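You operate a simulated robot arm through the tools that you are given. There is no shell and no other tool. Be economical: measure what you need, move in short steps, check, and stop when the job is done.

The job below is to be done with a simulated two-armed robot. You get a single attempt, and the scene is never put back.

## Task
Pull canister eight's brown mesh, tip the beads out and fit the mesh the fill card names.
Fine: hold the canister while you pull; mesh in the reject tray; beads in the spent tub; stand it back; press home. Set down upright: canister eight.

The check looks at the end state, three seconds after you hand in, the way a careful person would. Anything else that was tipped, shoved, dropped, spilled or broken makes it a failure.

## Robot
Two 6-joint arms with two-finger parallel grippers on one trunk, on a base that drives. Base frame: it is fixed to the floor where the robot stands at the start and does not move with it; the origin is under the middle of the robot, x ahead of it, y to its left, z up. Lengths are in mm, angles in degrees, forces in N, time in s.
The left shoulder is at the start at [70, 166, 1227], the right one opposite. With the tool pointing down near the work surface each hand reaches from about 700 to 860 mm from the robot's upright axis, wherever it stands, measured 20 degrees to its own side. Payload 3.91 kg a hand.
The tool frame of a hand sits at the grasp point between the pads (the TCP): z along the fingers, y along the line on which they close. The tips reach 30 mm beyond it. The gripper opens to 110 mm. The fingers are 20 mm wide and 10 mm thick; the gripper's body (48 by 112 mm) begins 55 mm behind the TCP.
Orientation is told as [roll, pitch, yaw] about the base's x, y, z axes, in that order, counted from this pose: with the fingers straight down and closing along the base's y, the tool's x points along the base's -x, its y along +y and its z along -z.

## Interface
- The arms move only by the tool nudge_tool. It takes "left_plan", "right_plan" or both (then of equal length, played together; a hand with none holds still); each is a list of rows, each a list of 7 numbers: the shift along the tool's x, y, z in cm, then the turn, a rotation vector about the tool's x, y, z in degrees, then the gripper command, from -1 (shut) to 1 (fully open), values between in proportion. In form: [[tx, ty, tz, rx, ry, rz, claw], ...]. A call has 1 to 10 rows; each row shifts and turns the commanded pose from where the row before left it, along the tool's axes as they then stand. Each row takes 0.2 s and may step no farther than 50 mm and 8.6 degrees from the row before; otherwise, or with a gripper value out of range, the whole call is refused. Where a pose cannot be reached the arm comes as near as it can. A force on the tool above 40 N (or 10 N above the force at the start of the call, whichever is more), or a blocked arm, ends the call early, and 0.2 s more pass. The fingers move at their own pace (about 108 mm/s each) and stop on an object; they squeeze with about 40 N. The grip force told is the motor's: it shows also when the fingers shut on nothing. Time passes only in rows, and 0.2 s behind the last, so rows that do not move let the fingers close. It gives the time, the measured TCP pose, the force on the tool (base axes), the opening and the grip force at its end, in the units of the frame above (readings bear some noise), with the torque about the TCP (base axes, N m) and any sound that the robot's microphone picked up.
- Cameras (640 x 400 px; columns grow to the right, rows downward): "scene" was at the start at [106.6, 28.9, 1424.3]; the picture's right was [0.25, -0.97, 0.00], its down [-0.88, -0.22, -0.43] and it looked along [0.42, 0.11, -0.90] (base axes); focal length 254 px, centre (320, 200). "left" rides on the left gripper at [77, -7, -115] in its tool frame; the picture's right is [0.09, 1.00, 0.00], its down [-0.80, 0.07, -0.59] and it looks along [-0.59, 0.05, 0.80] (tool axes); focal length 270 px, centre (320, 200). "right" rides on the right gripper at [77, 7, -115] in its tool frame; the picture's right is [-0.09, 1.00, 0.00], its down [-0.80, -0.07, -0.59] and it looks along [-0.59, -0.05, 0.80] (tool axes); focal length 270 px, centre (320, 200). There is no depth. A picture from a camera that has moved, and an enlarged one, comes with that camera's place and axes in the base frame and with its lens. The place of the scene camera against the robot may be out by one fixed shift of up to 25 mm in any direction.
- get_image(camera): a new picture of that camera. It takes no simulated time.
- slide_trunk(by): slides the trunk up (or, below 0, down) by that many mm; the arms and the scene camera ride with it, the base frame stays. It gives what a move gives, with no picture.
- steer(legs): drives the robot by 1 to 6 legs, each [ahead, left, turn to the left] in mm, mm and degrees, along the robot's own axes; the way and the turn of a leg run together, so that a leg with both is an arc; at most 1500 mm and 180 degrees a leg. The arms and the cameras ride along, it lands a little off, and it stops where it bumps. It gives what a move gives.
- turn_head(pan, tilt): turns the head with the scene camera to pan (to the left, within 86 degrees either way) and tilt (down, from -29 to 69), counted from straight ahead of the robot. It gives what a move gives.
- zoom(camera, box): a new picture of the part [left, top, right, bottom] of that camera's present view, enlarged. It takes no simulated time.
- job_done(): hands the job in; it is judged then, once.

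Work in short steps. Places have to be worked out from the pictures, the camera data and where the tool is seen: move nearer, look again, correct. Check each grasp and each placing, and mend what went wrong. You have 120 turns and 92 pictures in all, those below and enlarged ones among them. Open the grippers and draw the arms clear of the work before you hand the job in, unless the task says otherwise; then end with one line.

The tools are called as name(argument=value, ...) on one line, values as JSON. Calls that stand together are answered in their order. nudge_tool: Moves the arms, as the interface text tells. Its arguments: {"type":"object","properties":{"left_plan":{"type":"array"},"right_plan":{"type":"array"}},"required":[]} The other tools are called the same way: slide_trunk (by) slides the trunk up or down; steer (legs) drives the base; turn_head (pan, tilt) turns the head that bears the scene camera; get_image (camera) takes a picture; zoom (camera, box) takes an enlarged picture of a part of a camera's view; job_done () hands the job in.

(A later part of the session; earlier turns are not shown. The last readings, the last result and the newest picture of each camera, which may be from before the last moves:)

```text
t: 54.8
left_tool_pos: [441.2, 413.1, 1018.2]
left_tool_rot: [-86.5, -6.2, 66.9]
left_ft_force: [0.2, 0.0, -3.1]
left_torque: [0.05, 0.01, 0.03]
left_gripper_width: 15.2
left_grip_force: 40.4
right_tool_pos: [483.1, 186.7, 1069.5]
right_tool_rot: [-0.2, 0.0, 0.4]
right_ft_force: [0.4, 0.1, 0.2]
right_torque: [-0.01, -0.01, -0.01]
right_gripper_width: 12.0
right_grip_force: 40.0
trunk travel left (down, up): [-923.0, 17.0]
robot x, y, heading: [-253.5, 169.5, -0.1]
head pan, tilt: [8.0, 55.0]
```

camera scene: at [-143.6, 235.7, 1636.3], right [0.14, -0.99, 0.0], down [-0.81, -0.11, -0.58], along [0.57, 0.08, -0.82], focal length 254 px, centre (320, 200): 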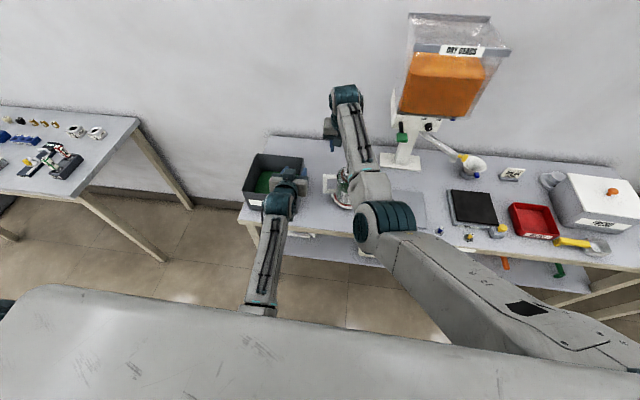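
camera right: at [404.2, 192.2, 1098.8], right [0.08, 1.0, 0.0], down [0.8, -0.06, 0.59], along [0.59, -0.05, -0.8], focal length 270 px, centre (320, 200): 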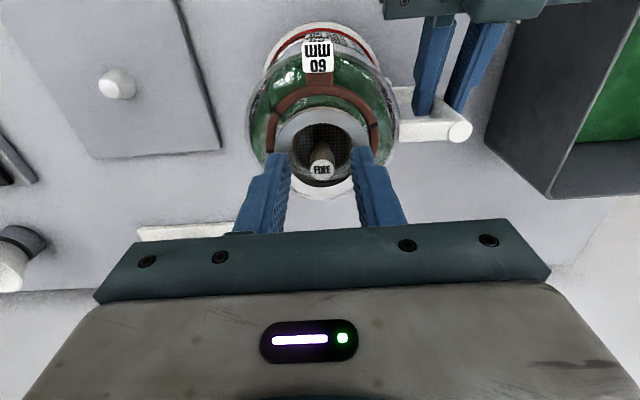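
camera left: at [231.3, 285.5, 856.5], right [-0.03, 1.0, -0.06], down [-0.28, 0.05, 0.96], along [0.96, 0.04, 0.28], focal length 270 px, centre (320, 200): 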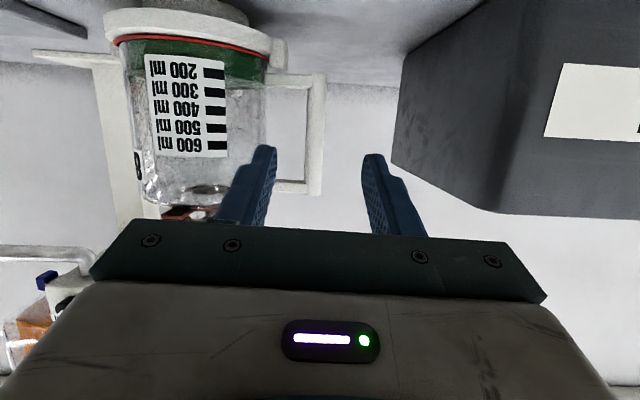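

nudge_tool(left_plan=[[0, 0, 0, -2.93, 0, 7.98, -1], [0, 0, 0, -2.93, 0, 7.98, -1], [0, 0, 0, -2.93, 0, 7.98, -1], [0, 0, 0, -2.93, 0, 7.98, -1], [0, 0, 0, -2.93, 0, 7.98, -1], [0, 0, 0, -2.93, 0, 7.98, -1], [0, 0, 0, -2.93, 0, 7.98, -1], [0, 0, 0, -2.93, 0, 7.98, -1], [0, 0, 0, -2.93, 0, 7.98, -1], [0, 0, 0, -2.1, 0, 5.7, -1]])

zoom(camera="scene", box=[220, 80, 420, 240])

```text
t: 57.0
left_tool_pos: [440.8, 413.3, 1020.6]
left_tool_rot: [-0.9, -68.7, -1.8]
left_ft_force: [0.4, 0.4, -2.6]
left_torque: [0.23, 0.0, 0.0]
left_gripper_width: 15.0
left_grip_force: 39.6
right_tool_pos: [482.8, 186.3, 1069.9]
right_tool_rot: [-0.2, 0.0, 0.4]
right_ft_force: [-0.7, 0.4, -0.5]
right_torque: [0.01, -0.02, -0.01]
right_gripper_width: 11.8
right_grip_force: 39.9
trunk travel left (down, up): [-923.0, 17.0]
robot x, y, heading: [-255.7, 165.8, 0.2]
head pan, tilt: [8.0, 55.0]
```

```text
2.50 times, centred on (320, 160) of scene
camera zoom: at [-132.8, 193.9, 1635.3], right [0.14, -0.99, 0.0], down [-0.81, -0.11, -0.57], along [0.57, 0.08, -0.82], focal length 635 px, centre (320, 300)
```

zoom: 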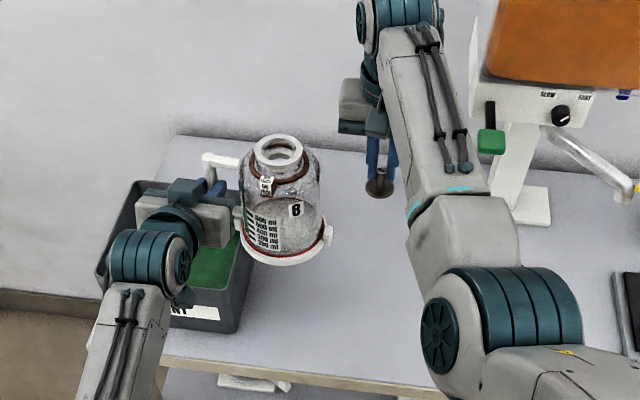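

Canister is upright and empty; I trim the few-degree orientation error and carry it back over its place, staying 50 mm above the bench.

nudge_tool(left_plan=[[0, 0, 0, -2.78, -1.1, 0.31, -1], [0, -1.9, 0, 0, 0, 0, -1], [0, -1.9, 0, 0, 0, 0, -1], [2.56, 0, 1.65, 0, 0, 0, -1], [2.56, 0, 1.65, 0, 0, 0, -1], [2.56, 0, 1.65, 0, 0, 0, -1], [0, -2.9, 0, 0, 0, 0, -1], [0, -2.9, 0, 0, 0, 0, -1], [0, -2.9, 0, 0, 0, 0, -1]])

zoom(camera="scene", box=[270, 110, 390, 220])

```text
t: 58.4
left_tool_pos: [466.1, 375.7, 952.7]
left_tool_rot: [3.9, -72.4, -3.8]
left_ft_force: [-7.2, -1.1, 19.9]
left_torque: [0.4, -0.05, 0.03]
left_gripper_width: 15.4
left_grip_force: 40.2
right_tool_pos: [480.4, 184.7, 1073.0]
right_tool_rot: [-0.2, -0.1, 0.3]
right_ft_force: [0.9, 0.3, -0.4]
right_torque: [0.01, 0.03, -0.03]
right_gripper_width: 12.3
right_grip_force: 40.4
trunk travel left (down, up): [-923.0, 17.0]
robot x, y, heading: [-251.9, 171.8, 0.1]
head pan, tilt: [8.0, 55.0]
stopped in row 7 (left hand): the force on the tool passed its limit at 51 N (the readings are from after the stop); the commanded pose is now the measured one
```

```text
3.64 times, centred on (330, 165) of scene
camera zoom: at [-137.9, 192.9, 1635.7], right [0.14, -0.99, 0.0], down [-0.81, -0.11, -0.58], along [0.57, 0.08, -0.82], focal length 924 px, centre (284, 327)
```

zoom: 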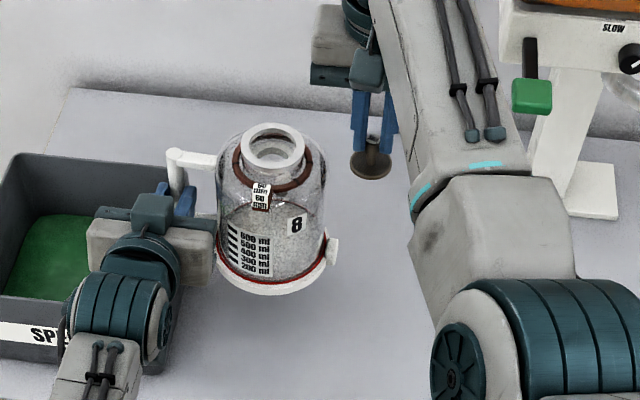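

The handle's lower end seems to have landed on the tub's rim. I raise 35 mm, move right, and check.

nudge_tool(left_plan=[[-1.7, 0, -0.6, 0, 0, 0, -1], [-1.7, 0, -0.6, 0, 2.5, 0, -1], [0, -1.6, 0, 0, 0, 0, -1]])

zoom(camera="scene", box=[220, 100, 380, 220])

get_image(camera="left")

```text
t: 59.2
left_tool_pos: [467.3, 359.1, 981.3]
left_tool_rot: [3.4, -68.8, -3.4]
left_ft_force: [0.0, -0.6, -3.3]
left_torque: [0.24, 0.03, 0.04]
left_gripper_width: 15.0
left_grip_force: 40.0
right_tool_pos: [481.5, 186.4, 1070.0]
right_tool_rot: [-0.2, 0.1, 0.5]
right_ft_force: [0.5, -0.5, -0.7]
right_torque: [0.0, 0.0, 0.0]
right_gripper_width: 12.3
right_grip_force: 39.4
trunk travel left (down, up): [-923.0, 17.0]
robot x, y, heading: [-252.4, 169.2, -0.1]
head pan, tilt: [8.0, 55.0]
```

```text
3.33 times, centred on (300, 160) of scene
camera zoom: at [-131.9, 192.9, 1635.2], right [0.14, -0.99, 0.0], down [-0.81, -0.11, -0.57], along [0.57, 0.08, -0.82], focal length 847 px, centre (387, 333)
```

zoom: 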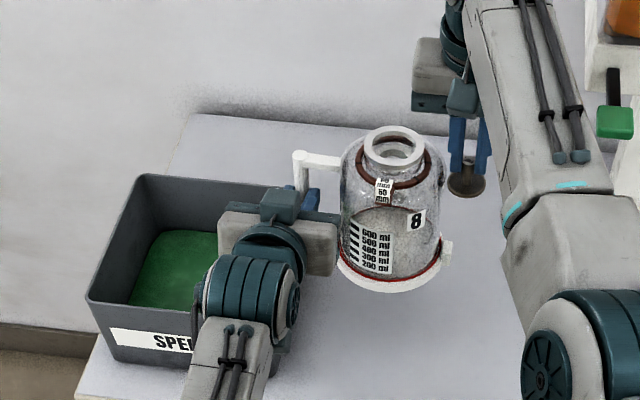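

```text
27 pictures are left
camera left: at [333.4, 353.0, 949.7], right [-0.03, 1.0, -0.06], down [-0.27, 0.05, 0.96], along [0.96, 0.04, 0.26], focal length 270 px, centre (320, 200)
```

left: 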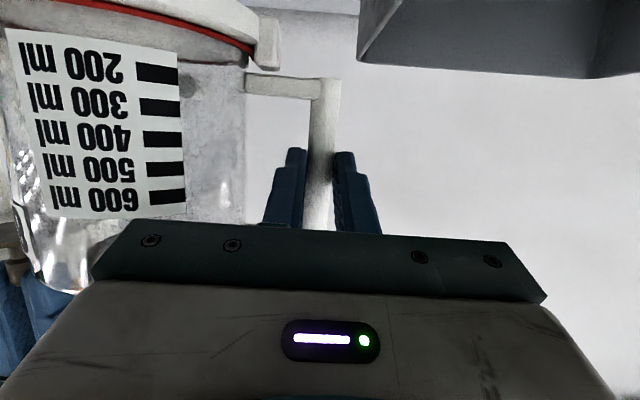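

Clear now. Lower, carry right to its place and come down to ~8 mm above the bench.

nudge_tool(left_plan=[[2.4, 0, 0.6, 0, -0.5, 0, -1], [2.5, 0, 0.6, 0, -0.5, 0, -1], [0, -2.4, 0, 0, 0, 0, -1], [0, -2.4, 0, 0, 0, 0, -1], [0, -2.4, 0, 0, 0, 0, -1], [1.4, 0, 0.5, 0, 0, 0, -1], [1.4, 0, 0.5, 0, 0, 0, -1], [1.2, 0, 0.45, 0, 0, 0, -1]])

get_image(camera="left")

```text
t: 61.0
left_tool_pos: [461.0, 289.8, 887.2]
left_tool_rot: [3.4, -70.0, -3.3]
left_ft_force: [-0.2, 0.8, -2.5]
left_torque: [0.24, 0.02, -0.02]
left_gripper_width: 15.0
left_grip_force: 40.1
right_tool_pos: [483.7, 186.6, 1068.4]
right_tool_rot: [-0.2, 0.2, 0.4]
right_ft_force: [0.0, -0.6, 0.1]
right_torque: [0.01, 0.02, -0.02]
right_gripper_width: 12.2
right_grip_force: 40.1
trunk travel left (down, up): [-923.0, 17.0]
robot x, y, heading: [-252.2, 170.3, -0.3]
head pan, tilt: [8.0, 55.0]
```

```text
26 pictures are left
camera left: at [327.5, 284.5, 854.1], right [-0.03, 1.0, -0.06], down [-0.28, 0.05, 0.96], along [0.96, 0.04, 0.28], focal length 270 px, centre (320, 200)
```

left: 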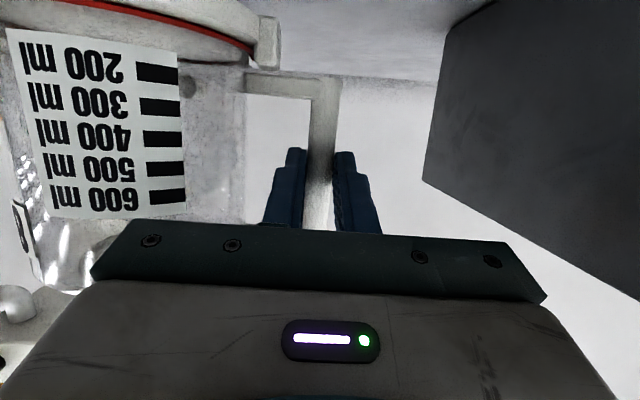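

Lower gently to the bench.

nudge_tool(left_plan=[[0.28, 0, 0.1, 0, 0, 0, -1], [0.28, 0, 0.1, 0, 0, 0, -1], [0.28, 0, 0.1, 0, 0, 0, -1], [0, 0, 0, 0, 0, 0, -1]])

```text
t: 62.0
left_tool_pos: [460.5, 290.5, 879.0]
left_tool_rot: [3.2, -70.0, -3.2]
left_ft_force: [0.1, -0.3, -2.8]
left_torque: [0.24, 0.09, 0.02]
left_gripper_width: 15.4
left_grip_force: 40.4
right_tool_pos: [482.7, 187.4, 1069.6]
right_tool_rot: [-0.2, 0.0, 0.4]
right_ft_force: [0.2, -0.5, 0.6]
right_torque: [0.0, 0.02, 0.03]
right_gripper_width: 11.7
right_grip_force: 40.1
trunk travel left (down, up): [-923.0, 17.0]
robot x, y, heading: [-250.4, 169.5, -0.3]
head pan, tilt: [8.0, 55.0]
```

nudge_tool(left_plan=[[0.19, 0, 0.07, 0, 0, 0, -1], [0.19, 0, 0.07, 0, 0, 0, -1], [0.1, 0, 0.04, 0, 0, 0, -1], [0, 0, 0, 0, 0, 0, -1]])

```text
t: 63.0
left_tool_pos: [460.7, 289.9, 875.8]
left_tool_rot: [3.1, -70.3, -3.0]
left_ft_force: [0.0, 3.4, 8.3]
left_torque: [-0.55, -0.5, 0.26]
left_gripper_width: 15.4
left_grip_force: 39.9
right_tool_pos: [481.0, 188.5, 1069.6]
right_tool_rot: [-0.3, 0.1, 0.4]
right_ft_force: [-0.1, -0.5, 0.8]
right_torque: [0.05, -0.01, 0.01]
right_gripper_width: 12.4
right_grip_force: 39.6
trunk travel left (down, up): [-923.0, 17.0]
robot x, y, heading: [-250.7, 170.1, -0.1]
head pan, tilt: [8.0, 55.0]
```

Canister stands on the bench (8 N contact). Release the handle, back out and raise the left hand.

nudge_tool(left_plan=[[0, 0, 0, 0, 0, 0, -0.09], [0, 0, 0, 0, 0, 0, -0.09], [0.62, 0, -3.3, 0, 0, 0, -0.09], [0.62, 0, -3.3, 0, 0, 0, -0.09], [0.62, 0, -3.3, 0, 0, 0, -0.09], [-3.4, 0.5, -1.33, 0, 0, 0, -0.09], [-3.4, 0.5, -1.33, 0, 0, 0, -0.09], [-3.4, 0.5, -1.33, 0, 0, 0, -0.09]])

get_image(camera="right")

```text
t: 64.8
left_tool_pos: [362.5, 323.7, 1001.8]
left_tool_rot: [11.9, -70.2, -11.5]
left_ft_force: [0.1, -0.3, -0.7]
left_torque: [0.0, 0.05, -0.01]
left_gripper_width: 50.2
left_grip_force: 0.1
right_tool_pos: [481.7, 187.2, 1070.8]
right_tool_rot: [-0.2, 0.0, 0.4]
right_ft_force: [0.5, 0.3, -0.9]
right_torque: [0.0, -0.01, 0.0]
right_gripper_width: 12.0
right_grip_force: 39.8
trunk travel left (down, up): [-923.0, 17.0]
robot x, y, heading: [-253.4, 169.6, -0.1]
head pan, tilt: [8.0, 55.0]
```

```text
25 pictures are left
camera right: at [404.3, 192.3, 1184.4], right [0.08, 1.0, 0.0], down [0.8, -0.06, 0.59], along [0.59, -0.05, -0.8], focal length 270 px, centre (320, 200)
```

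right: 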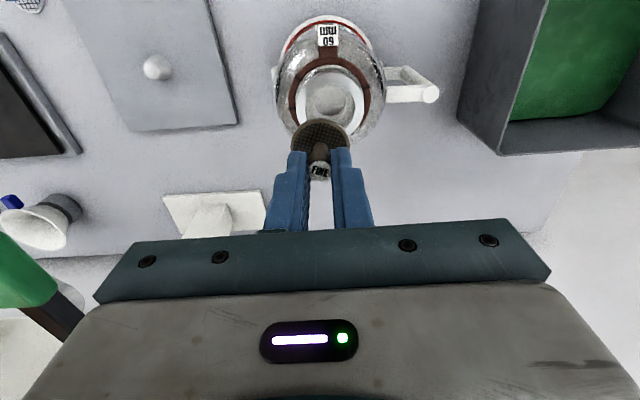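

Canister stands empty and upright; the brown mesh is held. Back off, then drive right to the reject tray.

steer(legs=[[-160, 0, 0], [0, -510, 0]])

turn_head(pan=-5, tilt=50)

get_image(camera="scene")

```text
t: 68.8
left_tool_pos: [200.1, -180.7, 993.9]
left_tool_rot: [11.4, -69.6, -11.1]
left_ft_force: [-0.7, -0.3, -0.7]
left_torque: [0.01, 0.0, 0.02]
left_gripper_width: 50.1
left_grip_force: 0.2
right_tool_pos: [323.1, -317.9, 1069.9]
right_tool_rot: [-0.3, 0.1, 0.3]
right_ft_force: [-0.9, 0.3, -0.6]
right_torque: [-0.03, -0.03, 0.01]
right_gripper_width: 12.1
right_grip_force: 40.1
trunk travel left (down, up): [-923.0, 17.0]
robot x, y, heading: [-413.2, -332.6, -0.3]
head pan, tilt: [8.0, 55.0]
```

```text
t: 69.5
left_tool_pos: [200.1, -180.1, 993.8]
left_tool_rot: [12.1, -69.5, -11.8]
left_ft_force: [-0.2, -0.1, 0.0]
left_torque: [0.03, 0.05, 0.01]
left_gripper_width: 50.4
left_grip_force: 0.1
right_tool_pos: [323.3, -318.2, 1069.4]
right_tool_rot: [-0.1, 0.0, 0.3]
right_ft_force: [0.9, 0.1, 0.6]
right_torque: [0.02, 0.01, 0.0]
right_gripper_width: 12.2
right_grip_force: 39.8
trunk travel left (down, up): [-923.0, 17.0]
robot x, y, heading: [-410.4, -332.2, 0.0]
head pan, tilt: [-5.0, 50.0]
```

```text
24 pictures are left
camera scene: at [-286.7, -327.2, 1641.9], right [-0.09, -1.0, 0.0], down [-0.76, 0.07, -0.64], along [0.64, -0.06, -0.77], focal length 254 px, centre (320, 200)
```

scene: 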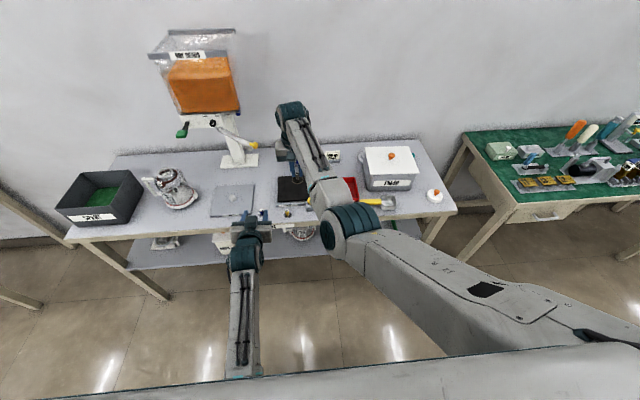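

Reject tray ≈(430,-488). Drive 105 ahead and 170 right so that the hand is above it, then look from the right camera.

steer(legs=[[0, -170, 0], [100, 0, 0]])

get_image(camera="right")

```text
t: 71.7
left_tool_pos: [296.2, -351.5, 996.6]
left_tool_rot: [12.2, -69.7, -11.7]
left_ft_force: [1.2, -0.6, -0.4]
left_torque: [-0.01, -0.04, -0.04]
left_gripper_width: 50.2
left_grip_force: 0.0
right_tool_pos: [418.5, -489.1, 1073.1]
right_tool_rot: [0.0, -0.2, 0.4]
right_ft_force: [0.2, -0.8, -0.1]
right_torque: [0.0, -0.03, -0.01]
right_gripper_width: 12.4
right_grip_force: 40.1
trunk travel left (down, up): [-923.0, 17.0]
robot x, y, heading: [-314.6, -503.8, 0.1]
head pan, tilt: [-5.0, 50.0]
```

```text
23 pictures are left
camera right: at [341.5, -482.8, 1186.6], right [0.08, 1.0, 0.0], down [0.8, -0.06, 0.6], along [0.59, -0.05, -0.8], focal length 270 px, centre (320, 200)
```

right: 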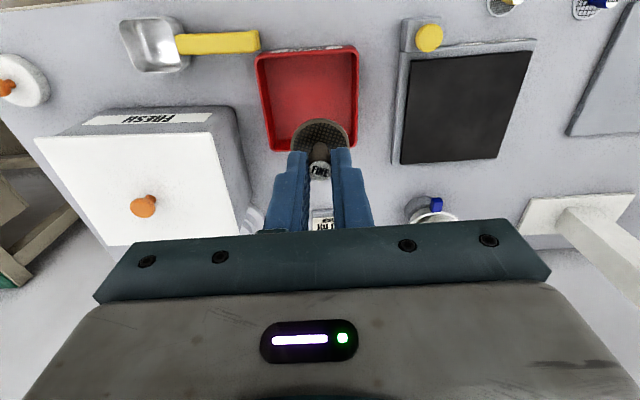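

Tray centre ≈(448,-506). I centre the right hand over it and lift the left hand well up and clear, so I can lower the trunk.

nudge_tool(left_plan=[[-3.35, 2.5, -2.5, 0, 0, 0, 0], [-3.35, 2.5, -2.5, 0, 0, 0, 0], [-3.35, 2.5, -2.5, 0, 0, 0, 0], [-3.35, 2.5, -2.5, 0, 0, 0, 0], [-3.35, 2.5, -2.5, 0, 0, 0, 0]], right_plan=[[-0.7, -0.5, 0, 0, 0, 0, -1], [-0.7, -0.5, 0, 0, 0, 0, -1], [-0.7, -0.5, 0, 0, 0, 0, -1], [-0.6, 0, 0, 0, 0, 0, -1], [0, 0, 0, 0, 0, 0, -1]])

```text
t: 72.9
left_tool_pos: [237.2, -237.3, 1205.0]
left_tool_rot: [11.7, -69.6, -11.3]
left_ft_force: [-0.9, 0.4, 0.0]
left_torque: [-0.01, 0.03, -0.01]
left_gripper_width: 55.1
left_grip_force: 0.1
right_tool_pos: [448.3, -501.8, 1069.8]
right_tool_rot: [-0.2, 0.0, 0.4]
right_ft_force: [-0.6, 0.6, -0.2]
right_torque: [0.0, 0.01, -0.01]
right_gripper_width: 12.2
right_grip_force: 39.9
trunk travel left (down, up): [-923.0, 17.0]
robot x, y, heading: [-313.7, -503.3, 0.1]
head pan, tilt: [-5.0, 50.0]
```

slide_trunk(by=-165)

get_image(camera="right")

```text
t: 74.8
left_tool_pos: [239.9, -240.4, 1039.8]
left_tool_rot: [12.0, -69.5, -11.7]
left_ft_force: [-0.2, 0.5, -0.7]
left_torque: [0.0, 0.02, -0.01]
left_gripper_width: 54.6
left_grip_force: 0.2
right_tool_pos: [450.3, -503.7, 905.9]
right_tool_rot: [-0.1, -0.1, 0.4]
right_ft_force: [-0.4, -0.1, 0.3]
right_torque: [-0.01, -0.03, 0.02]
right_gripper_width: 11.9
right_grip_force: 39.9
trunk travel left (down, up): [-758.0, 182.0]
robot x, y, heading: [-313.5, -504.3, 0.0]
head pan, tilt: [-5.0, 50.0]
```

```text
22 pictures are left
camera right: at [372.7, -497.9, 1019.0], right [0.08, 1.0, 0.0], down [0.8, -0.06, 0.59], along [0.59, -0.05, -0.8], focal length 270 px, centre (320, 200)
```

right: 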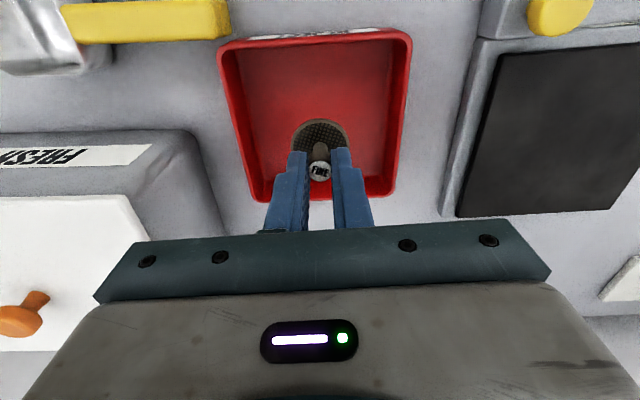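

Well centred over the tray. Lower gently until the mesh rests on the floor.

nudge_tool(right_plan=[[0, 0, 1, 0, 0, 0, -1], [0, 0, 1, 0, 0, 0, -1], [0, 0, 0.8, 0, 0, 0, -1], [0, 0, 0.6, 0, 0, 0, -1], [0, 0, 0.5, 0, 0, 0, -1], [0, 0, 0.5, 0, 0, 0, -1], [0, 0, 0.4, 0, 0, 0, -1]])

```text
t: 76.4
left_tool_pos: [239.5, -240.5, 1039.7]
left_tool_rot: [12.0, -69.4, -11.6]
left_ft_force: [0.0, 0.1, 0.7]
left_torque: [-0.02, 0.01, 0.01]
left_gripper_width: 54.9
left_grip_force: 0.0
right_tool_pos: [450.7, -504.1, 854.7]
right_tool_rot: [-0.1, 0.1, 0.4]
right_ft_force: [0.4, -1.0, 0.1]
right_torque: [0.0, 0.0, 0.03]
right_gripper_width: 12.1
right_grip_force: 39.9
trunk travel left (down, up): [-758.0, 182.0]
robot x, y, heading: [-312.0, -505.0, 0.1]
head pan, tilt: [-5.0, 50.0]
```

nudge_tool(right_plan=[[0, 0, 0.4, 0, 0, 0, -1], [0, 0, 0.4, 0, 0, 0, -1], [0, 0, 0.3, 0, 0, 0, -1], [0, 0, 0.3, 0, 0, 0, -1]])

get_image(camera="right")

```text
t: 77.4
left_tool_pos: [238.5, -240.0, 1039.7]
left_tool_rot: [12.0, -69.5, -11.6]
left_ft_force: [0.3, 0.0, 1.0]
left_torque: [-0.02, -0.01, 0.0]
left_gripper_width: 55.1
left_grip_force: 0.0
right_tool_pos: [449.5, -502.7, 843.6]
right_tool_rot: [-0.1, 0.0, 0.4]
right_ft_force: [0.7, 0.1, -0.8]
right_torque: [0.01, -0.01, 0.02]
right_gripper_width: 12.0
right_grip_force: 39.5
trunk travel left (down, up): [-758.0, 182.0]
robot x, y, heading: [-309.5, -503.2, 0.0]
head pan, tilt: [-5.0, 50.0]
```

```text
21 pictures are left
camera right: at [372.6, -498.0, 957.5], right [0.08, 1.0, 0.0], down [0.8, -0.06, 0.59], along [0.59, -0.05, -0.8], focal length 270 px, centre (320, 200)
```

right: 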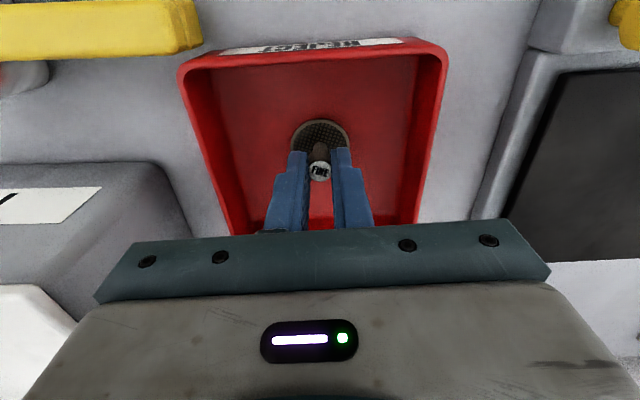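

nudge_tool(right_plan=[[0, 0, 0.4, 0, 0, 0, -1], [0, 0, 0.4, 0, 0, 0, -1], [0, 0, 0.3, 0, 0, 0, -1], [0, 0, 0.3, 0, 0, 0, -1], [0, 0, 0.3, 0, 0, 0, -1]])

```text
t: 78.6
left_tool_pos: [233.4, -239.4, 1042.2]
left_tool_rot: [12.2, -69.8, -11.7]
left_ft_force: [-0.3, -0.7, 1.0]
left_torque: [0.0, -0.02, -0.05]
left_gripper_width: 54.8
left_grip_force: 0.2
right_tool_pos: [449.3, -504.4, 834.2]
right_tool_rot: [-0.1, -0.8, 0.5]
right_ft_force: [6.8, 0.3, 38.9]
right_torque: [0.09, -0.11, -0.01]
right_gripper_width: 11.9
right_grip_force: 40.1
trunk travel left (down, up): [-758.0, 182.0]
robot x, y, heading: [-311.1, -504.0, 0.1]
head pan, tilt: [-5.0, 50.0]
```

Contact with the tray floor. Ease up, open and withdraw.

nudge_tool(right_plan=[[0, 0, -0.3, 0, 0, 0, -1], [0, 0, 0, 0, 0, 0, -0.3], [0, 0, 0, 0, 0, 0, -0.3], [0, 0, -2, 0, 0, 0, -0.3], [0, 0, -3, 0, 0, 0, -0.3], [0, 0, -4, 0, 0, 0, -0.3]])

get_image(camera="right")

```text
t: 80.0
left_tool_pos: [237.6, -239.4, 1040.8]
left_tool_rot: [11.9, -69.6, -11.5]
left_ft_force: [-0.1, 0.2, -0.1]
left_torque: [0.01, -0.02, 0.03]
left_gripper_width: 54.8
left_grip_force: 0.1
right_tool_pos: [447.8, -502.5, 919.2]
right_tool_rot: [-0.2, -0.1, 0.3]
right_ft_force: [0.6, 0.5, 0.6]
right_torque: [0.0, -0.02, -0.02]
right_gripper_width: 38.0
right_grip_force: 0.2
trunk travel left (down, up): [-758.0, 182.0]
robot x, y, heading: [-311.8, -502.2, -0.1]
head pan, tilt: [-5.0, 50.0]
```

```text
20 pictures are left
camera right: at [370.5, -498.2, 1033.5], right [0.08, 1.0, 0.0], down [0.8, -0.06, 0.59], along [0.59, -0.05, -0.8], focal length 270 px, centre (320, 200)
```

right: 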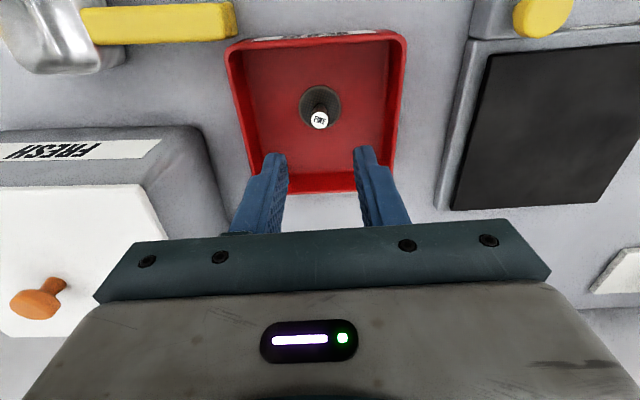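

Brown mesh sits in the reject tray. Drive back and left to bring the right hand over the blue COARSE mesh (≈(352,-152)).

steer(legs=[[-95, 0, 0], [0, 350, 0]])

get_image(camera="right")

```text
t: 83.0
left_tool_pos: [141.8, 109.9, 1040.0]
left_tool_rot: [12.1, -69.5, -11.5]
left_ft_force: [0.2, -0.9, -0.6]
left_torque: [-0.01, 0.02, 0.02]
left_gripper_width: 55.2
left_grip_force: 0.0
right_tool_pos: [352.9, -154.6, 919.4]
right_tool_rot: [-0.1, 0.1, 0.5]
right_ft_force: [-0.1, -0.2, -0.3]
right_torque: [0.01, 0.03, 0.0]
right_gripper_width: 38.7
right_grip_force: 0.0
trunk travel left (down, up): [-758.0, 182.0]
robot x, y, heading: [-409.7, -155.2, 0.1]
head pan, tilt: [-5.0, 50.0]
```

```text
19 pictures are left
camera right: at [274.9, -148.6, 1033.0], right [0.08, 1.0, 0.0], down [0.8, -0.06, 0.59], along [0.59, -0.05, -0.8], focal length 270 px, centre (320, 200)
```

right: 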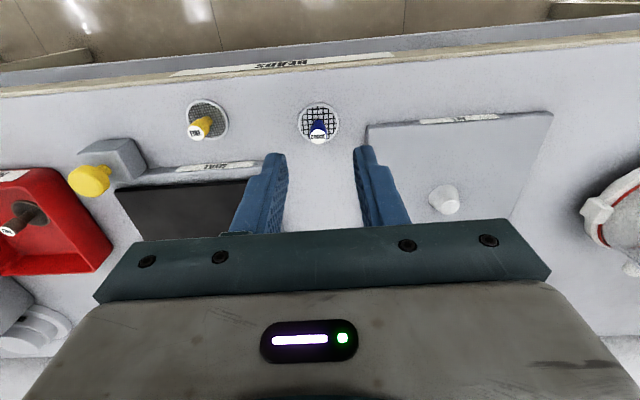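

Blue COARSE knob ≈(368,-160). Centre and lower to ~z 865, then look.

nudge_tool(right_plan=[[-0.8, -0.25, 0.5, 0, 0, 0, -0.3], [-0.75, -0.25, 1.5, 0, 0, 0, -0.3], [0, 0, 2, 0, 0, 0, -0.3], [0, 0, 1.5, 0, 0, 0, -0.3]])

get_image(camera="right")

```text
t: 84.0
left_tool_pos: [141.9, 109.1, 1039.5]
left_tool_rot: [12.0, -69.5, -11.6]
left_ft_force: [-0.5, 0.4, 0.2]
left_torque: [0.02, 0.01, 0.01]
left_gripper_width: 54.9
left_grip_force: 0.0
right_tool_pos: [365.9, -159.8, 863.9]
right_tool_rot: [-0.1, 0.0, 0.4]
right_ft_force: [0.2, 0.3, 0.3]
right_torque: [-0.02, -0.03, 0.02]
right_gripper_width: 38.3
right_grip_force: 0.0
trunk travel left (down, up): [-758.0, 182.0]
robot x, y, heading: [-410.1, -156.0, -0.1]
head pan, tilt: [-5.0, 50.0]
```

```text
18 pictures are left
camera right: at [288.1, -155.2, 978.4], right [0.08, 1.0, 0.0], down [0.8, -0.06, 0.59], along [0.59, -0.05, -0.8], focal length 270 px, centre (320, 200)
```

right: 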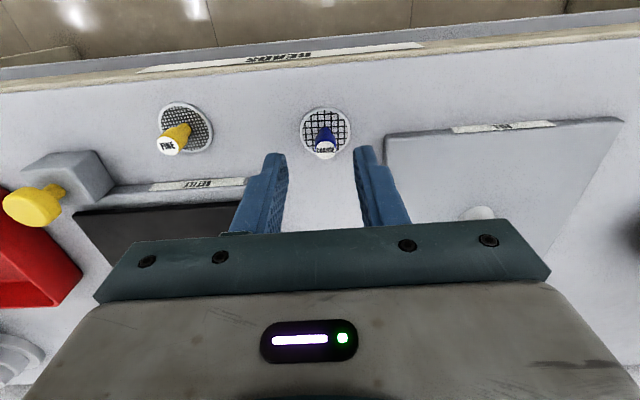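

nudge_tool(right_plan=[[-0.2, 0.1, 1.2, 0, 0, 0, -0.4], [0, 0, 1.2, 0, 0, 0, -0.4], [0, 0, 1.0, 0, 0, 0, -0.4], [0, 0, 0, 0, 0, 0, -1], [0, 0, 0, 0, 0, 0, -1]])

get_image(camera="right")

```text
t: 85.2
left_tool_pos: [142.1, 110.7, 1040.0]
left_tool_rot: [12.0, -69.6, -11.6]
left_ft_force: [0.2, -0.1, 0.8]
left_torque: [0.0, -0.01, -0.04]
left_gripper_width: 55.0
left_grip_force: 0.1
right_tool_pos: [357.3, -165.8, 832.4]
right_tool_rot: [-0.1, 0.0, 0.4]
right_ft_force: [0.8, -0.3, -0.2]
right_torque: [0.01, -0.03, -0.02]
right_gripper_width: 8.7
right_grip_force: 40.4
right hand out of reach, approached as far as the arm can: row 1, 3
trunk travel left (down, up): [-758.0, 182.0]
robot x, y, heading: [-409.2, -152.7, 0.2]
head pan, tilt: [-5.0, 50.0]
```

```text
17 pictures are left
camera right: at [280.5, -159.9, 947.2], right [0.08, 1.0, 0.0], down [0.8, -0.06, 0.59], along [0.59, -0.05, -0.8], focal length 270 px, centre (320, 200)
```

right: 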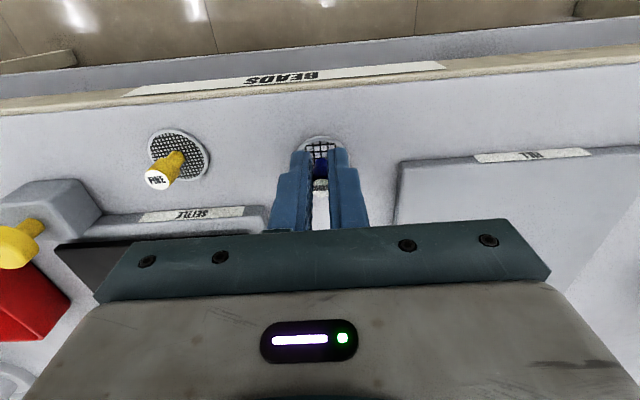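

It closed at the reach limit with the knob off-centre. I open, rise, drive 40 mm nearer and regrip properly.

nudge_tool(right_plan=[[0, 0, 0, 0, 0, 0, -0.3], [0, 0, 0, 0, 0, 0, -0.3], [0, 0, -1.5, 0, 0, 0, -0.3], [0, 0, -2, 0, 0, 0, -0.3]])

steer(legs=[[45, 0, 0]])

nudge_tool(right_plan=[[1.7, 0, 0, 0, 0, 0, -0.3], [1.7, 0.5, 0, 0, 0, 0, -0.3]])

get_image(camera="right")

```text
t: 86.2
left_tool_pos: [141.6, 110.1, 1039.6]
left_tool_rot: [11.9, -69.7, -11.6]
left_ft_force: [0.0, 0.5, 0.4]
left_torque: [0.03, 0.01, 0.0]
left_gripper_width: 55.2
left_grip_force: 0.0
right_tool_pos: [357.5, -164.2, 866.5]
right_tool_rot: [-0.2, -0.1, 0.4]
right_ft_force: [-0.4, -0.3, -0.9]
right_torque: [0.0, -0.01, 0.02]
right_gripper_width: 38.5
right_grip_force: 0.1
trunk travel left (down, up): [-758.0, 182.0]
robot x, y, heading: [-405.7, -155.6, 0.1]
head pan, tilt: [-5.0, 50.0]
```

```text
t: 87.1
left_tool_pos: [181.8, 110.2, 1041.6]
left_tool_rot: [12.1, -69.9, -11.6]
left_ft_force: [0.3, 1.2, 0.3]
left_torque: [0.0, -0.03, 0.02]
left_gripper_width: 54.9
left_grip_force: 0.2
right_tool_pos: [398.7, -165.6, 870.2]
right_tool_rot: [-0.1, -0.1, 0.4]
right_ft_force: [-1.1, 0.1, 0.8]
right_torque: [-0.01, -0.03, -0.03]
right_gripper_width: 38.4
right_grip_force: 0.1
trunk travel left (down, up): [-758.0, 182.0]
robot x, y, heading: [-367.2, -153.9, 0.2]
head pan, tilt: [-5.0, 50.0]
```

```text
t: 87.7
left_tool_pos: [183.5, 110.8, 1040.1]
left_tool_rot: [11.9, -69.6, -11.4]
left_ft_force: [0.0, 0.9, 0.0]
left_torque: [-0.04, 0.0, 0.01]
left_gripper_width: 54.9
left_grip_force: 0.1
right_tool_pos: [365.4, -158.8, 867.4]
right_tool_rot: [-0.2, 0.1, 0.4]
right_ft_force: [0.4, -0.7, 0.3]
right_torque: [0.01, -0.04, 0.03]
right_gripper_width: 38.5
right_grip_force: 0.0
trunk travel left (down, up): [-758.0, 182.0]
robot x, y, heading: [-360.4, -150.5, -0.1]
head pan, tilt: [-5.0, 50.0]
```

```text
16 pictures are left
camera right: at [288.9, -153.5, 982.1], right [0.08, 1.0, 0.0], down [0.8, -0.06, 0.6], along [0.59, -0.05, -0.8], focal length 270 px, centre (320, 200)
```

right: 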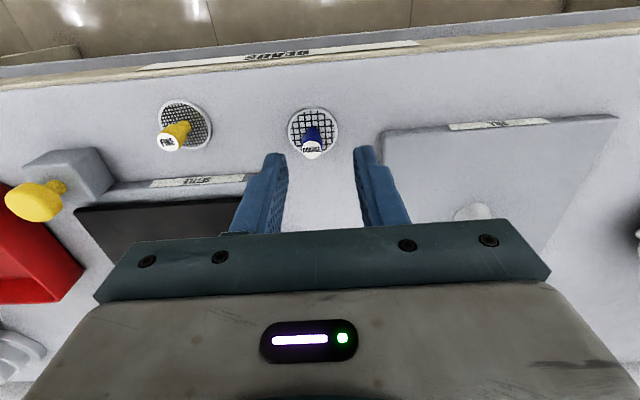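

Knob now ≈(371,-166). Centre, descend and close.

nudge_tool(right_plan=[[-0.55, -0.7, 0.8, 0, 0, 0, -0.4], [0, 0, 1.5, 0, 0, 0, -0.4], [0, 0, 1.4, 0, 0, 0, -0.4], [0, 0, 0, 0, 0, 0, -1], [0, 0, 0, 0, 0, 0, -1], [0, 0, 0, 0, 0, 0, -1]])

get_image(camera="right")

```text
t: 89.1
left_tool_pos: [184.9, 110.1, 1040.0]
left_tool_rot: [12.0, -69.6, -11.6]
left_ft_force: [0.5, 0.4, -0.1]
left_torque: [-0.02, -0.01, 0.03]
left_gripper_width: 54.9
left_grip_force: 0.0
right_tool_pos: [372.3, -166.7, 829.8]
right_tool_rot: [0.0, -0.1, 0.3]
right_ft_force: [0.0, 0.4, 0.0]
right_torque: [-0.01, 0.0, -0.02]
right_gripper_width: 10.6
right_grip_force: 40.2
trunk travel left (down, up): [-758.0, 182.0]
robot x, y, heading: [-364.9, -151.7, 0.1]
head pan, tilt: [-5.0, 50.0]
```

```text
15 pictures are left
camera right: at [295.7, -161.3, 944.7], right [0.08, 1.0, 0.0], down [0.8, -0.06, 0.59], along [0.59, -0.05, -0.8], focal length 270 px, centre (320, 200)
```

right: 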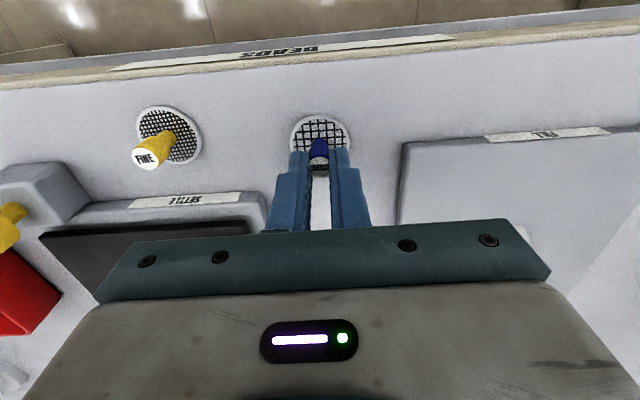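

COARSE mesh gripped well (10.6 mm). Lift, raise the trunk again, and drive back and left, clear of the lever.

nudge_tool(right_plan=[[0, 0, -1.5, 0, 0, 0, -1], [0, 0, -2.5, 0, 0, 0, -1]])

slide_trunk(by=165)

steer(legs=[[-120, 0, 0], [0, 330, 0]])

nudge_tool(right_plan=[[0, 0.8, -1, 0, 0, 0, -1], [0, 0.8, -1, 0, 0, 0, -1], [0, 0.8, -1, 0, 0, 0, -1]])

```text
t: 89.7
left_tool_pos: [185.7, 110.1, 1040.1]
left_tool_rot: [12.0, -69.6, -11.6]
left_ft_force: [-0.8, 0.6, 0.8]
left_torque: [0.01, 0.01, -0.03]
left_gripper_width: 55.0
left_grip_force: 0.1
right_tool_pos: [372.1, -166.7, 871.1]
right_tool_rot: [0.0, 0.0, 0.4]
right_ft_force: [-0.2, -0.3, -0.1]
right_torque: [0.01, 0.01, 0.04]
right_gripper_width: 10.2
right_grip_force: 39.9
trunk travel left (down, up): [-758.0, 182.0]
robot x, y, heading: [-367.8, -150.7, 0.0]
head pan, tilt: [-5.0, 50.0]
```

```text
t: 91.6
left_tool_pos: [185.3, 109.1, 1204.8]
left_tool_rot: [12.0, -69.5, -11.7]
left_ft_force: [-0.6, 0.2, 0.6]
left_torque: [0.03, -0.02, -0.03]
left_gripper_width: 55.0
left_grip_force: 0.0
right_tool_pos: [373.5, -166.4, 1035.9]
right_tool_rot: [-0.1, 0.0, 0.4]
right_ft_force: [-0.8, -0.2, -0.5]
right_torque: [0.02, 0.01, 0.01]
right_gripper_width: 10.3
right_grip_force: 39.8
trunk travel left (down, up): [-923.0, 17.0]
robot x, y, heading: [-365.4, -154.9, 0.2]
head pan, tilt: [-5.0, 50.0]
```

```text
t: 94.7
left_tool_pos: [62.6, 443.8, 1204.5]
left_tool_rot: [12.3, -69.5, -11.7]
left_ft_force: [1.1, -0.3, -0.4]
left_torque: [0.0, 0.0, 0.03]
left_gripper_width: 55.1
left_grip_force: 0.0
right_tool_pos: [250.8, 167.9, 1034.6]
right_tool_rot: [-0.1, 0.0, 0.4]
right_ft_force: [0.7, -0.7, 0.3]
right_torque: [0.01, -0.02, -0.01]
right_gripper_width: 9.9
right_grip_force: 40.6
trunk travel left (down, up): [-923.0, 17.0]
robot x, y, heading: [-484.0, 181.7, 0.2]
head pan, tilt: [-5.0, 50.0]
```

```text
t: 95.5
left_tool_pos: [63.2, 447.4, 1203.9]
left_tool_rot: [11.9, -69.5, -11.3]
left_ft_force: [0.1, 0.4, -0.8]
left_torque: [-0.01, -0.06, 0.0]
left_gripper_width: 54.8
left_grip_force: 0.0
right_tool_pos: [251.8, 195.1, 1066.5]
right_tool_rot: [-0.2, 0.0, 0.5]
right_ft_force: [0.5, -0.5, 0.1]
right_torque: [-0.02, -0.02, 0.0]
right_gripper_width: 9.8
right_grip_force: 40.0
trunk travel left (down, up): [-923.0, 17.0]
robot x, y, heading: [-490.0, 183.5, 0.2]
head pan, tilt: [-5.0, 50.0]
```

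Now straight forward 230 mm to the working stand; the right hand (y≈190, z 1066) passes clear of the lever.

steer(legs=[[230, -8, 0]])

get_image(camera="right")

```text
t: 97.2
left_tool_pos: [286.6, 441.7, 1206.9]
left_tool_rot: [12.1, -69.7, -11.4]
left_ft_force: [-0.7, -0.3, 0.2]
left_torque: [0.0, 0.0, 0.02]
left_gripper_width: 54.8
left_grip_force: 0.0
right_tool_pos: [476.0, 190.6, 1069.1]
right_tool_rot: [-0.2, -0.1, 0.7]
right_ft_force: [-0.6, 0.3, -0.2]
right_torque: [0.0, -0.05, 0.0]
right_gripper_width: 9.4
right_grip_force: 40.5
trunk travel left (down, up): [-923.0, 17.0]
robot x, y, heading: [-257.4, 173.3, 0.3]
head pan, tilt: [-5.0, 50.0]
```

```text
14 pictures are left
camera right: at [398.7, 195.8, 1182.9], right [0.08, 1.0, 0.0], down [0.8, -0.06, 0.6], along [0.59, -0.05, -0.8], focal length 270 px, centre (320, 200)
```

right: 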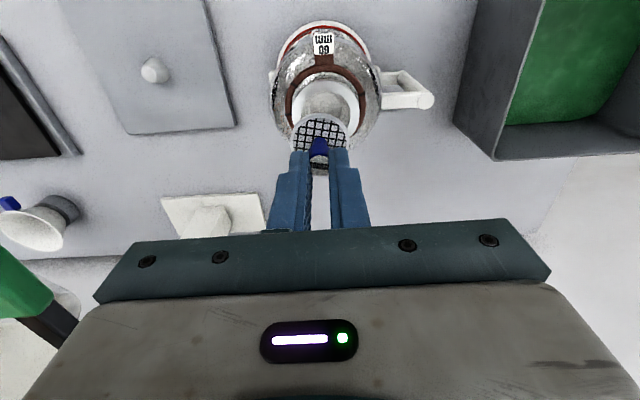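

Canister is where I left it. Bring the left hand back to the handle standoff by the known path.

nudge_tool(left_plan=[[2.76, -1.97, 2.35, 0, 0, -3.2, -0.09], [2.76, -1.97, 2.35, 0, 0, 0, -0.09], [2.76, -1.97, 2.35, 0, 0, 0, -0.09], [2.76, -1.97, 2.35, 0, 0, 0, -0.09], [2.76, -1.97, 2.35, 0, 0, 0, -0.09], [2.76, -1.97, 2.35, 0, 0, 0, -0.09], [3.53, -1.1, 1.3, 0, 0, 0, -0.09], [3.53, -1.1, 1.3, 0, 0, 0, -0.09], [3.53, -1.1, 1.3, 0, 0, 0, -0.09]])

get_image(camera="left")

```text
t: 99.2
left_tool_pos: [370.0, 299.6, 884.6]
left_tool_rot: [3.3, -69.9, -2.0]
left_ft_force: [0.5, 0.5, -0.7]
left_torque: [-0.01, 0.01, 0.0]
left_gripper_width: 50.3
left_grip_force: 0.1
right_tool_pos: [480.4, 191.3, 1066.6]
right_tool_rot: [-0.1, 0.1, 0.7]
right_ft_force: [-0.1, -0.2, 0.2]
right_torque: [0.03, -0.01, 0.02]
right_gripper_width: 11.9
right_grip_force: 40.2
trunk travel left (down, up): [-923.0, 17.0]
robot x, y, heading: [-256.1, 173.2, 0.6]
head pan, tilt: [-5.0, 50.0]
```

```text
13 pictures are left
camera left: at [236.5, 290.6, 850.7], right [-0.05, 1.0, -0.06], down [-0.29, 0.05, 0.96], along [0.96, 0.07, 0.28], focal length 270 px, centre (320, 200)
```

left: 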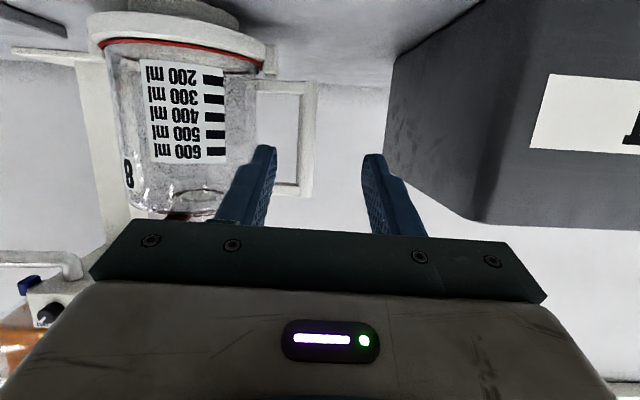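

Bar is 10 mm to the right in the tool frame; correct, advance and close.

nudge_tool(left_plan=[[-0.77, -1.0, 2.92, 0, 0, 0, -0.09], [-0.77, 0, 2.92, 0, 0, 0, -0.09], [-0.77, 0, 2.92, 0, 0, 0, -0.09], [0, 0, 0, 0, 0, 0, -0.09]])

get_image(camera="left")

```text
t: 100.2
left_tool_pos: [460.9, 292.4, 876.0]
left_tool_rot: [3.4, -69.8, -2.1]
left_ft_force: [0.9, -0.5, -0.3]
left_torque: [0.0, 0.02, -0.01]
left_gripper_width: 50.0
left_grip_force: 0.1
right_tool_pos: [477.4, 190.8, 1066.9]
right_tool_rot: [-0.1, 0.0, 0.7]
right_ft_force: [0.8, 0.4, -0.6]
right_torque: [0.03, 0.01, 0.02]
right_gripper_width: 12.1
right_grip_force: 39.6
trunk travel left (down, up): [-923.0, 17.0]
robot x, y, heading: [-257.7, 173.2, 0.4]
head pan, tilt: [-5.0, 50.0]
```

```text
12 pictures are left
camera left: at [325.7, 283.5, 842.9], right [-0.05, 1.0, -0.06], down [-0.29, 0.05, 0.96], along [0.96, 0.07, 0.28], focal length 270 px, centre (320, 200)
```

left: 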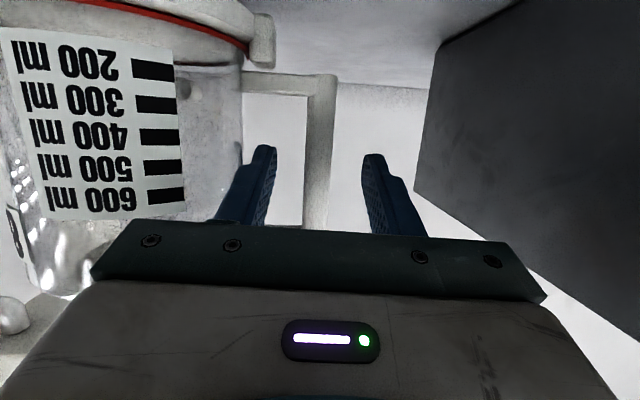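

nudge_tool(left_plan=[[0, -0.1, 0, 0, 0, 0, -0.6], [0, 0, 0, 0, 0, 0, -1], [0, 0, 0, 0, 0, 0, -1]])

get_image(camera="right")

```text
t: 101.0
left_tool_pos: [459.4, 289.6, 876.2]
left_tool_rot: [3.2, -70.0, -2.0]
left_ft_force: [0.7, -1.1, 2.1]
left_torque: [-0.5, -0.04, -0.01]
left_gripper_width: 15.0
left_grip_force: 40.6
right_tool_pos: [478.9, 191.7, 1067.0]
right_tool_rot: [0.0, 0.0, 0.7]
right_ft_force: [0.0, 0.3, -0.6]
right_torque: [0.02, -0.02, 0.01]
right_gripper_width: 11.9
right_grip_force: 40.0
trunk travel left (down, up): [-923.0, 17.0]
robot x, y, heading: [-256.7, 173.7, 0.2]
head pan, tilt: [-5.0, 50.0]
```

```text
11 pictures are left
camera right: at [401.3, 195.7, 1181.3], right [0.08, 1.0, 0.0], down [0.8, -0.06, 0.59], along [0.59, -0.05, -0.8], focal length 270 px, centre (320, 200)
```

right: 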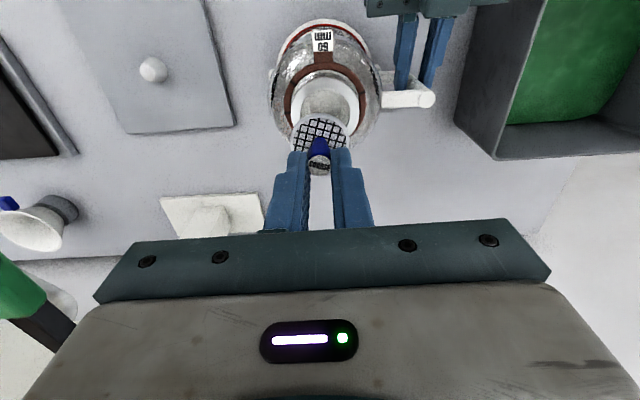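

Handle held. Lower the mesh to just above the rim and check alignment.

nudge_tool(right_plan=[[0, 0.3, 1.5, 0, 0, 0, -1], [0, 0, 1.5, 0, 0, 0, -1], [0, 0, 1.5, 0, 0, 0, -1], [0, 0, 0, 0, 0, 0, -1]])

zoom(camera="right", box=[240, 40, 400, 190])

zoom(camera="scene", box=[210, 110, 310, 190])

```text
t: 102.0
left_tool_pos: [459.7, 290.3, 875.1]
left_tool_rot: [3.2, -70.1, -2.0]
left_ft_force: [0.8, -0.4, 3.3]
left_torque: [-0.6, -0.12, 0.02]
left_gripper_width: 15.4
left_grip_force: 39.6
right_tool_pos: [477.1, 194.4, 1021.3]
right_tool_rot: [-0.2, 0.0, 0.7]
right_ft_force: [-0.4, 0.8, -0.6]
right_torque: [0.02, 0.0, 0.01]
right_gripper_width: 12.0
right_grip_force: 40.1
trunk travel left (down, up): [-923.0, 17.0]
robot x, y, heading: [-258.5, 173.5, 0.5]
head pan, tilt: [-5.0, 50.0]
```

```text
2.67 times, centred on (320, 115) of right
camera zoom: at [400.4, 199.1, 1135.9], right [0.08, 1.0, 0.0], down [0.8, -0.06, 0.59], along [0.59, -0.05, -0.8], focal length 721 px, centre (320, 427)
```

zoom: 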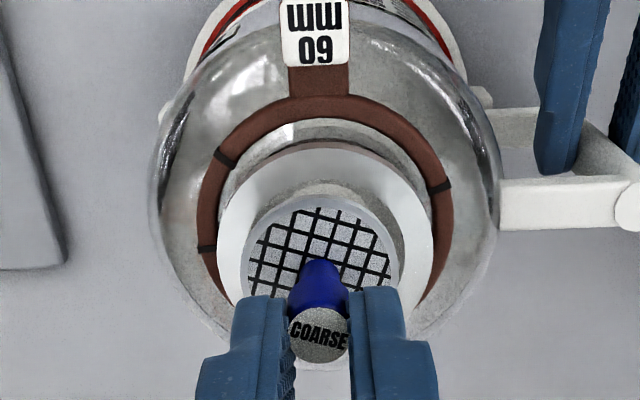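

```text
5.00 times, centred on (260, 150) of scene
camera zoom: at [-135.3, 182.0, 1642.0], right [-0.08, -1.0, 0.0], down [-0.76, 0.06, -0.64], along [0.64, -0.05, -0.77], focal length 1270 px, centre (620, 450)
```

zoom: 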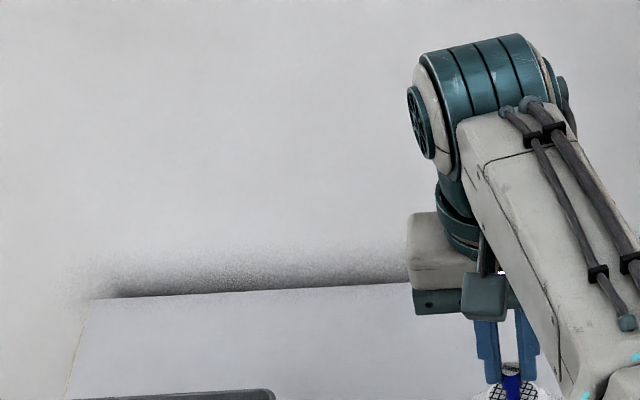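

Disc is ~3 mm short in x and ~1 mm in y of the rim's centre. Correct and lower until the disc is at the mouth.

nudge_tool(right_plan=[[-0.3, 0.1, 0.5, 0, 0, 0, -1], [0, 0, 0.8, 0, 0, 0, -1], [0, 0, 0.8, 0, 0, 0, -1], [0, 0, 0, 0, 0, 0, -1]])

zoom(camera="right", box=[240, 60, 400, 190])

```text
t: 103.0
left_tool_pos: [458.6, 291.0, 875.7]
left_tool_rot: [3.4, -70.0, -2.0]
left_ft_force: [-0.1, -0.7, 2.5]
left_torque: [-0.53, -0.05, -0.06]
left_gripper_width: 15.2
left_grip_force: 39.7
right_tool_pos: [481.6, 195.7, 1001.2]
right_tool_rot: [-0.2, 0.0, 0.6]
right_ft_force: [-0.1, 0.7, 0.8]
right_torque: [0.0, -0.01, -0.02]
right_gripper_width: 11.9
right_grip_force: 39.8
trunk travel left (down, up): [-923.0, 17.0]
robot x, y, heading: [-256.2, 178.5, 0.4]
head pan, tilt: [-5.0, 50.0]
```

```text
3.08 times, centred on (320, 125) of right
camera zoom: at [403.5, 199.9, 1115.1], right [0.08, 1.0, 0.0], down [0.8, -0.06, 0.59], along [0.59, -0.05, -0.8], focal length 832 px, centre (320, 431)
```

zoom: 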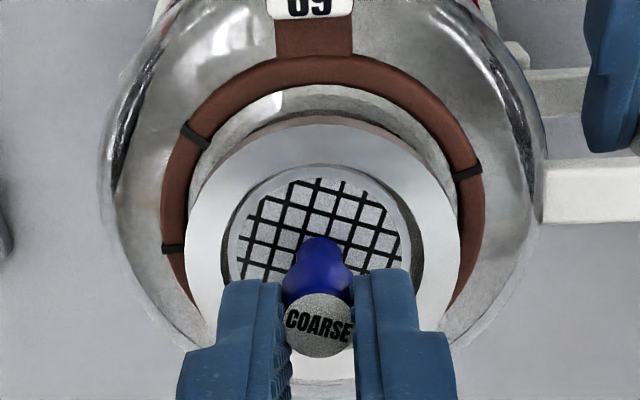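

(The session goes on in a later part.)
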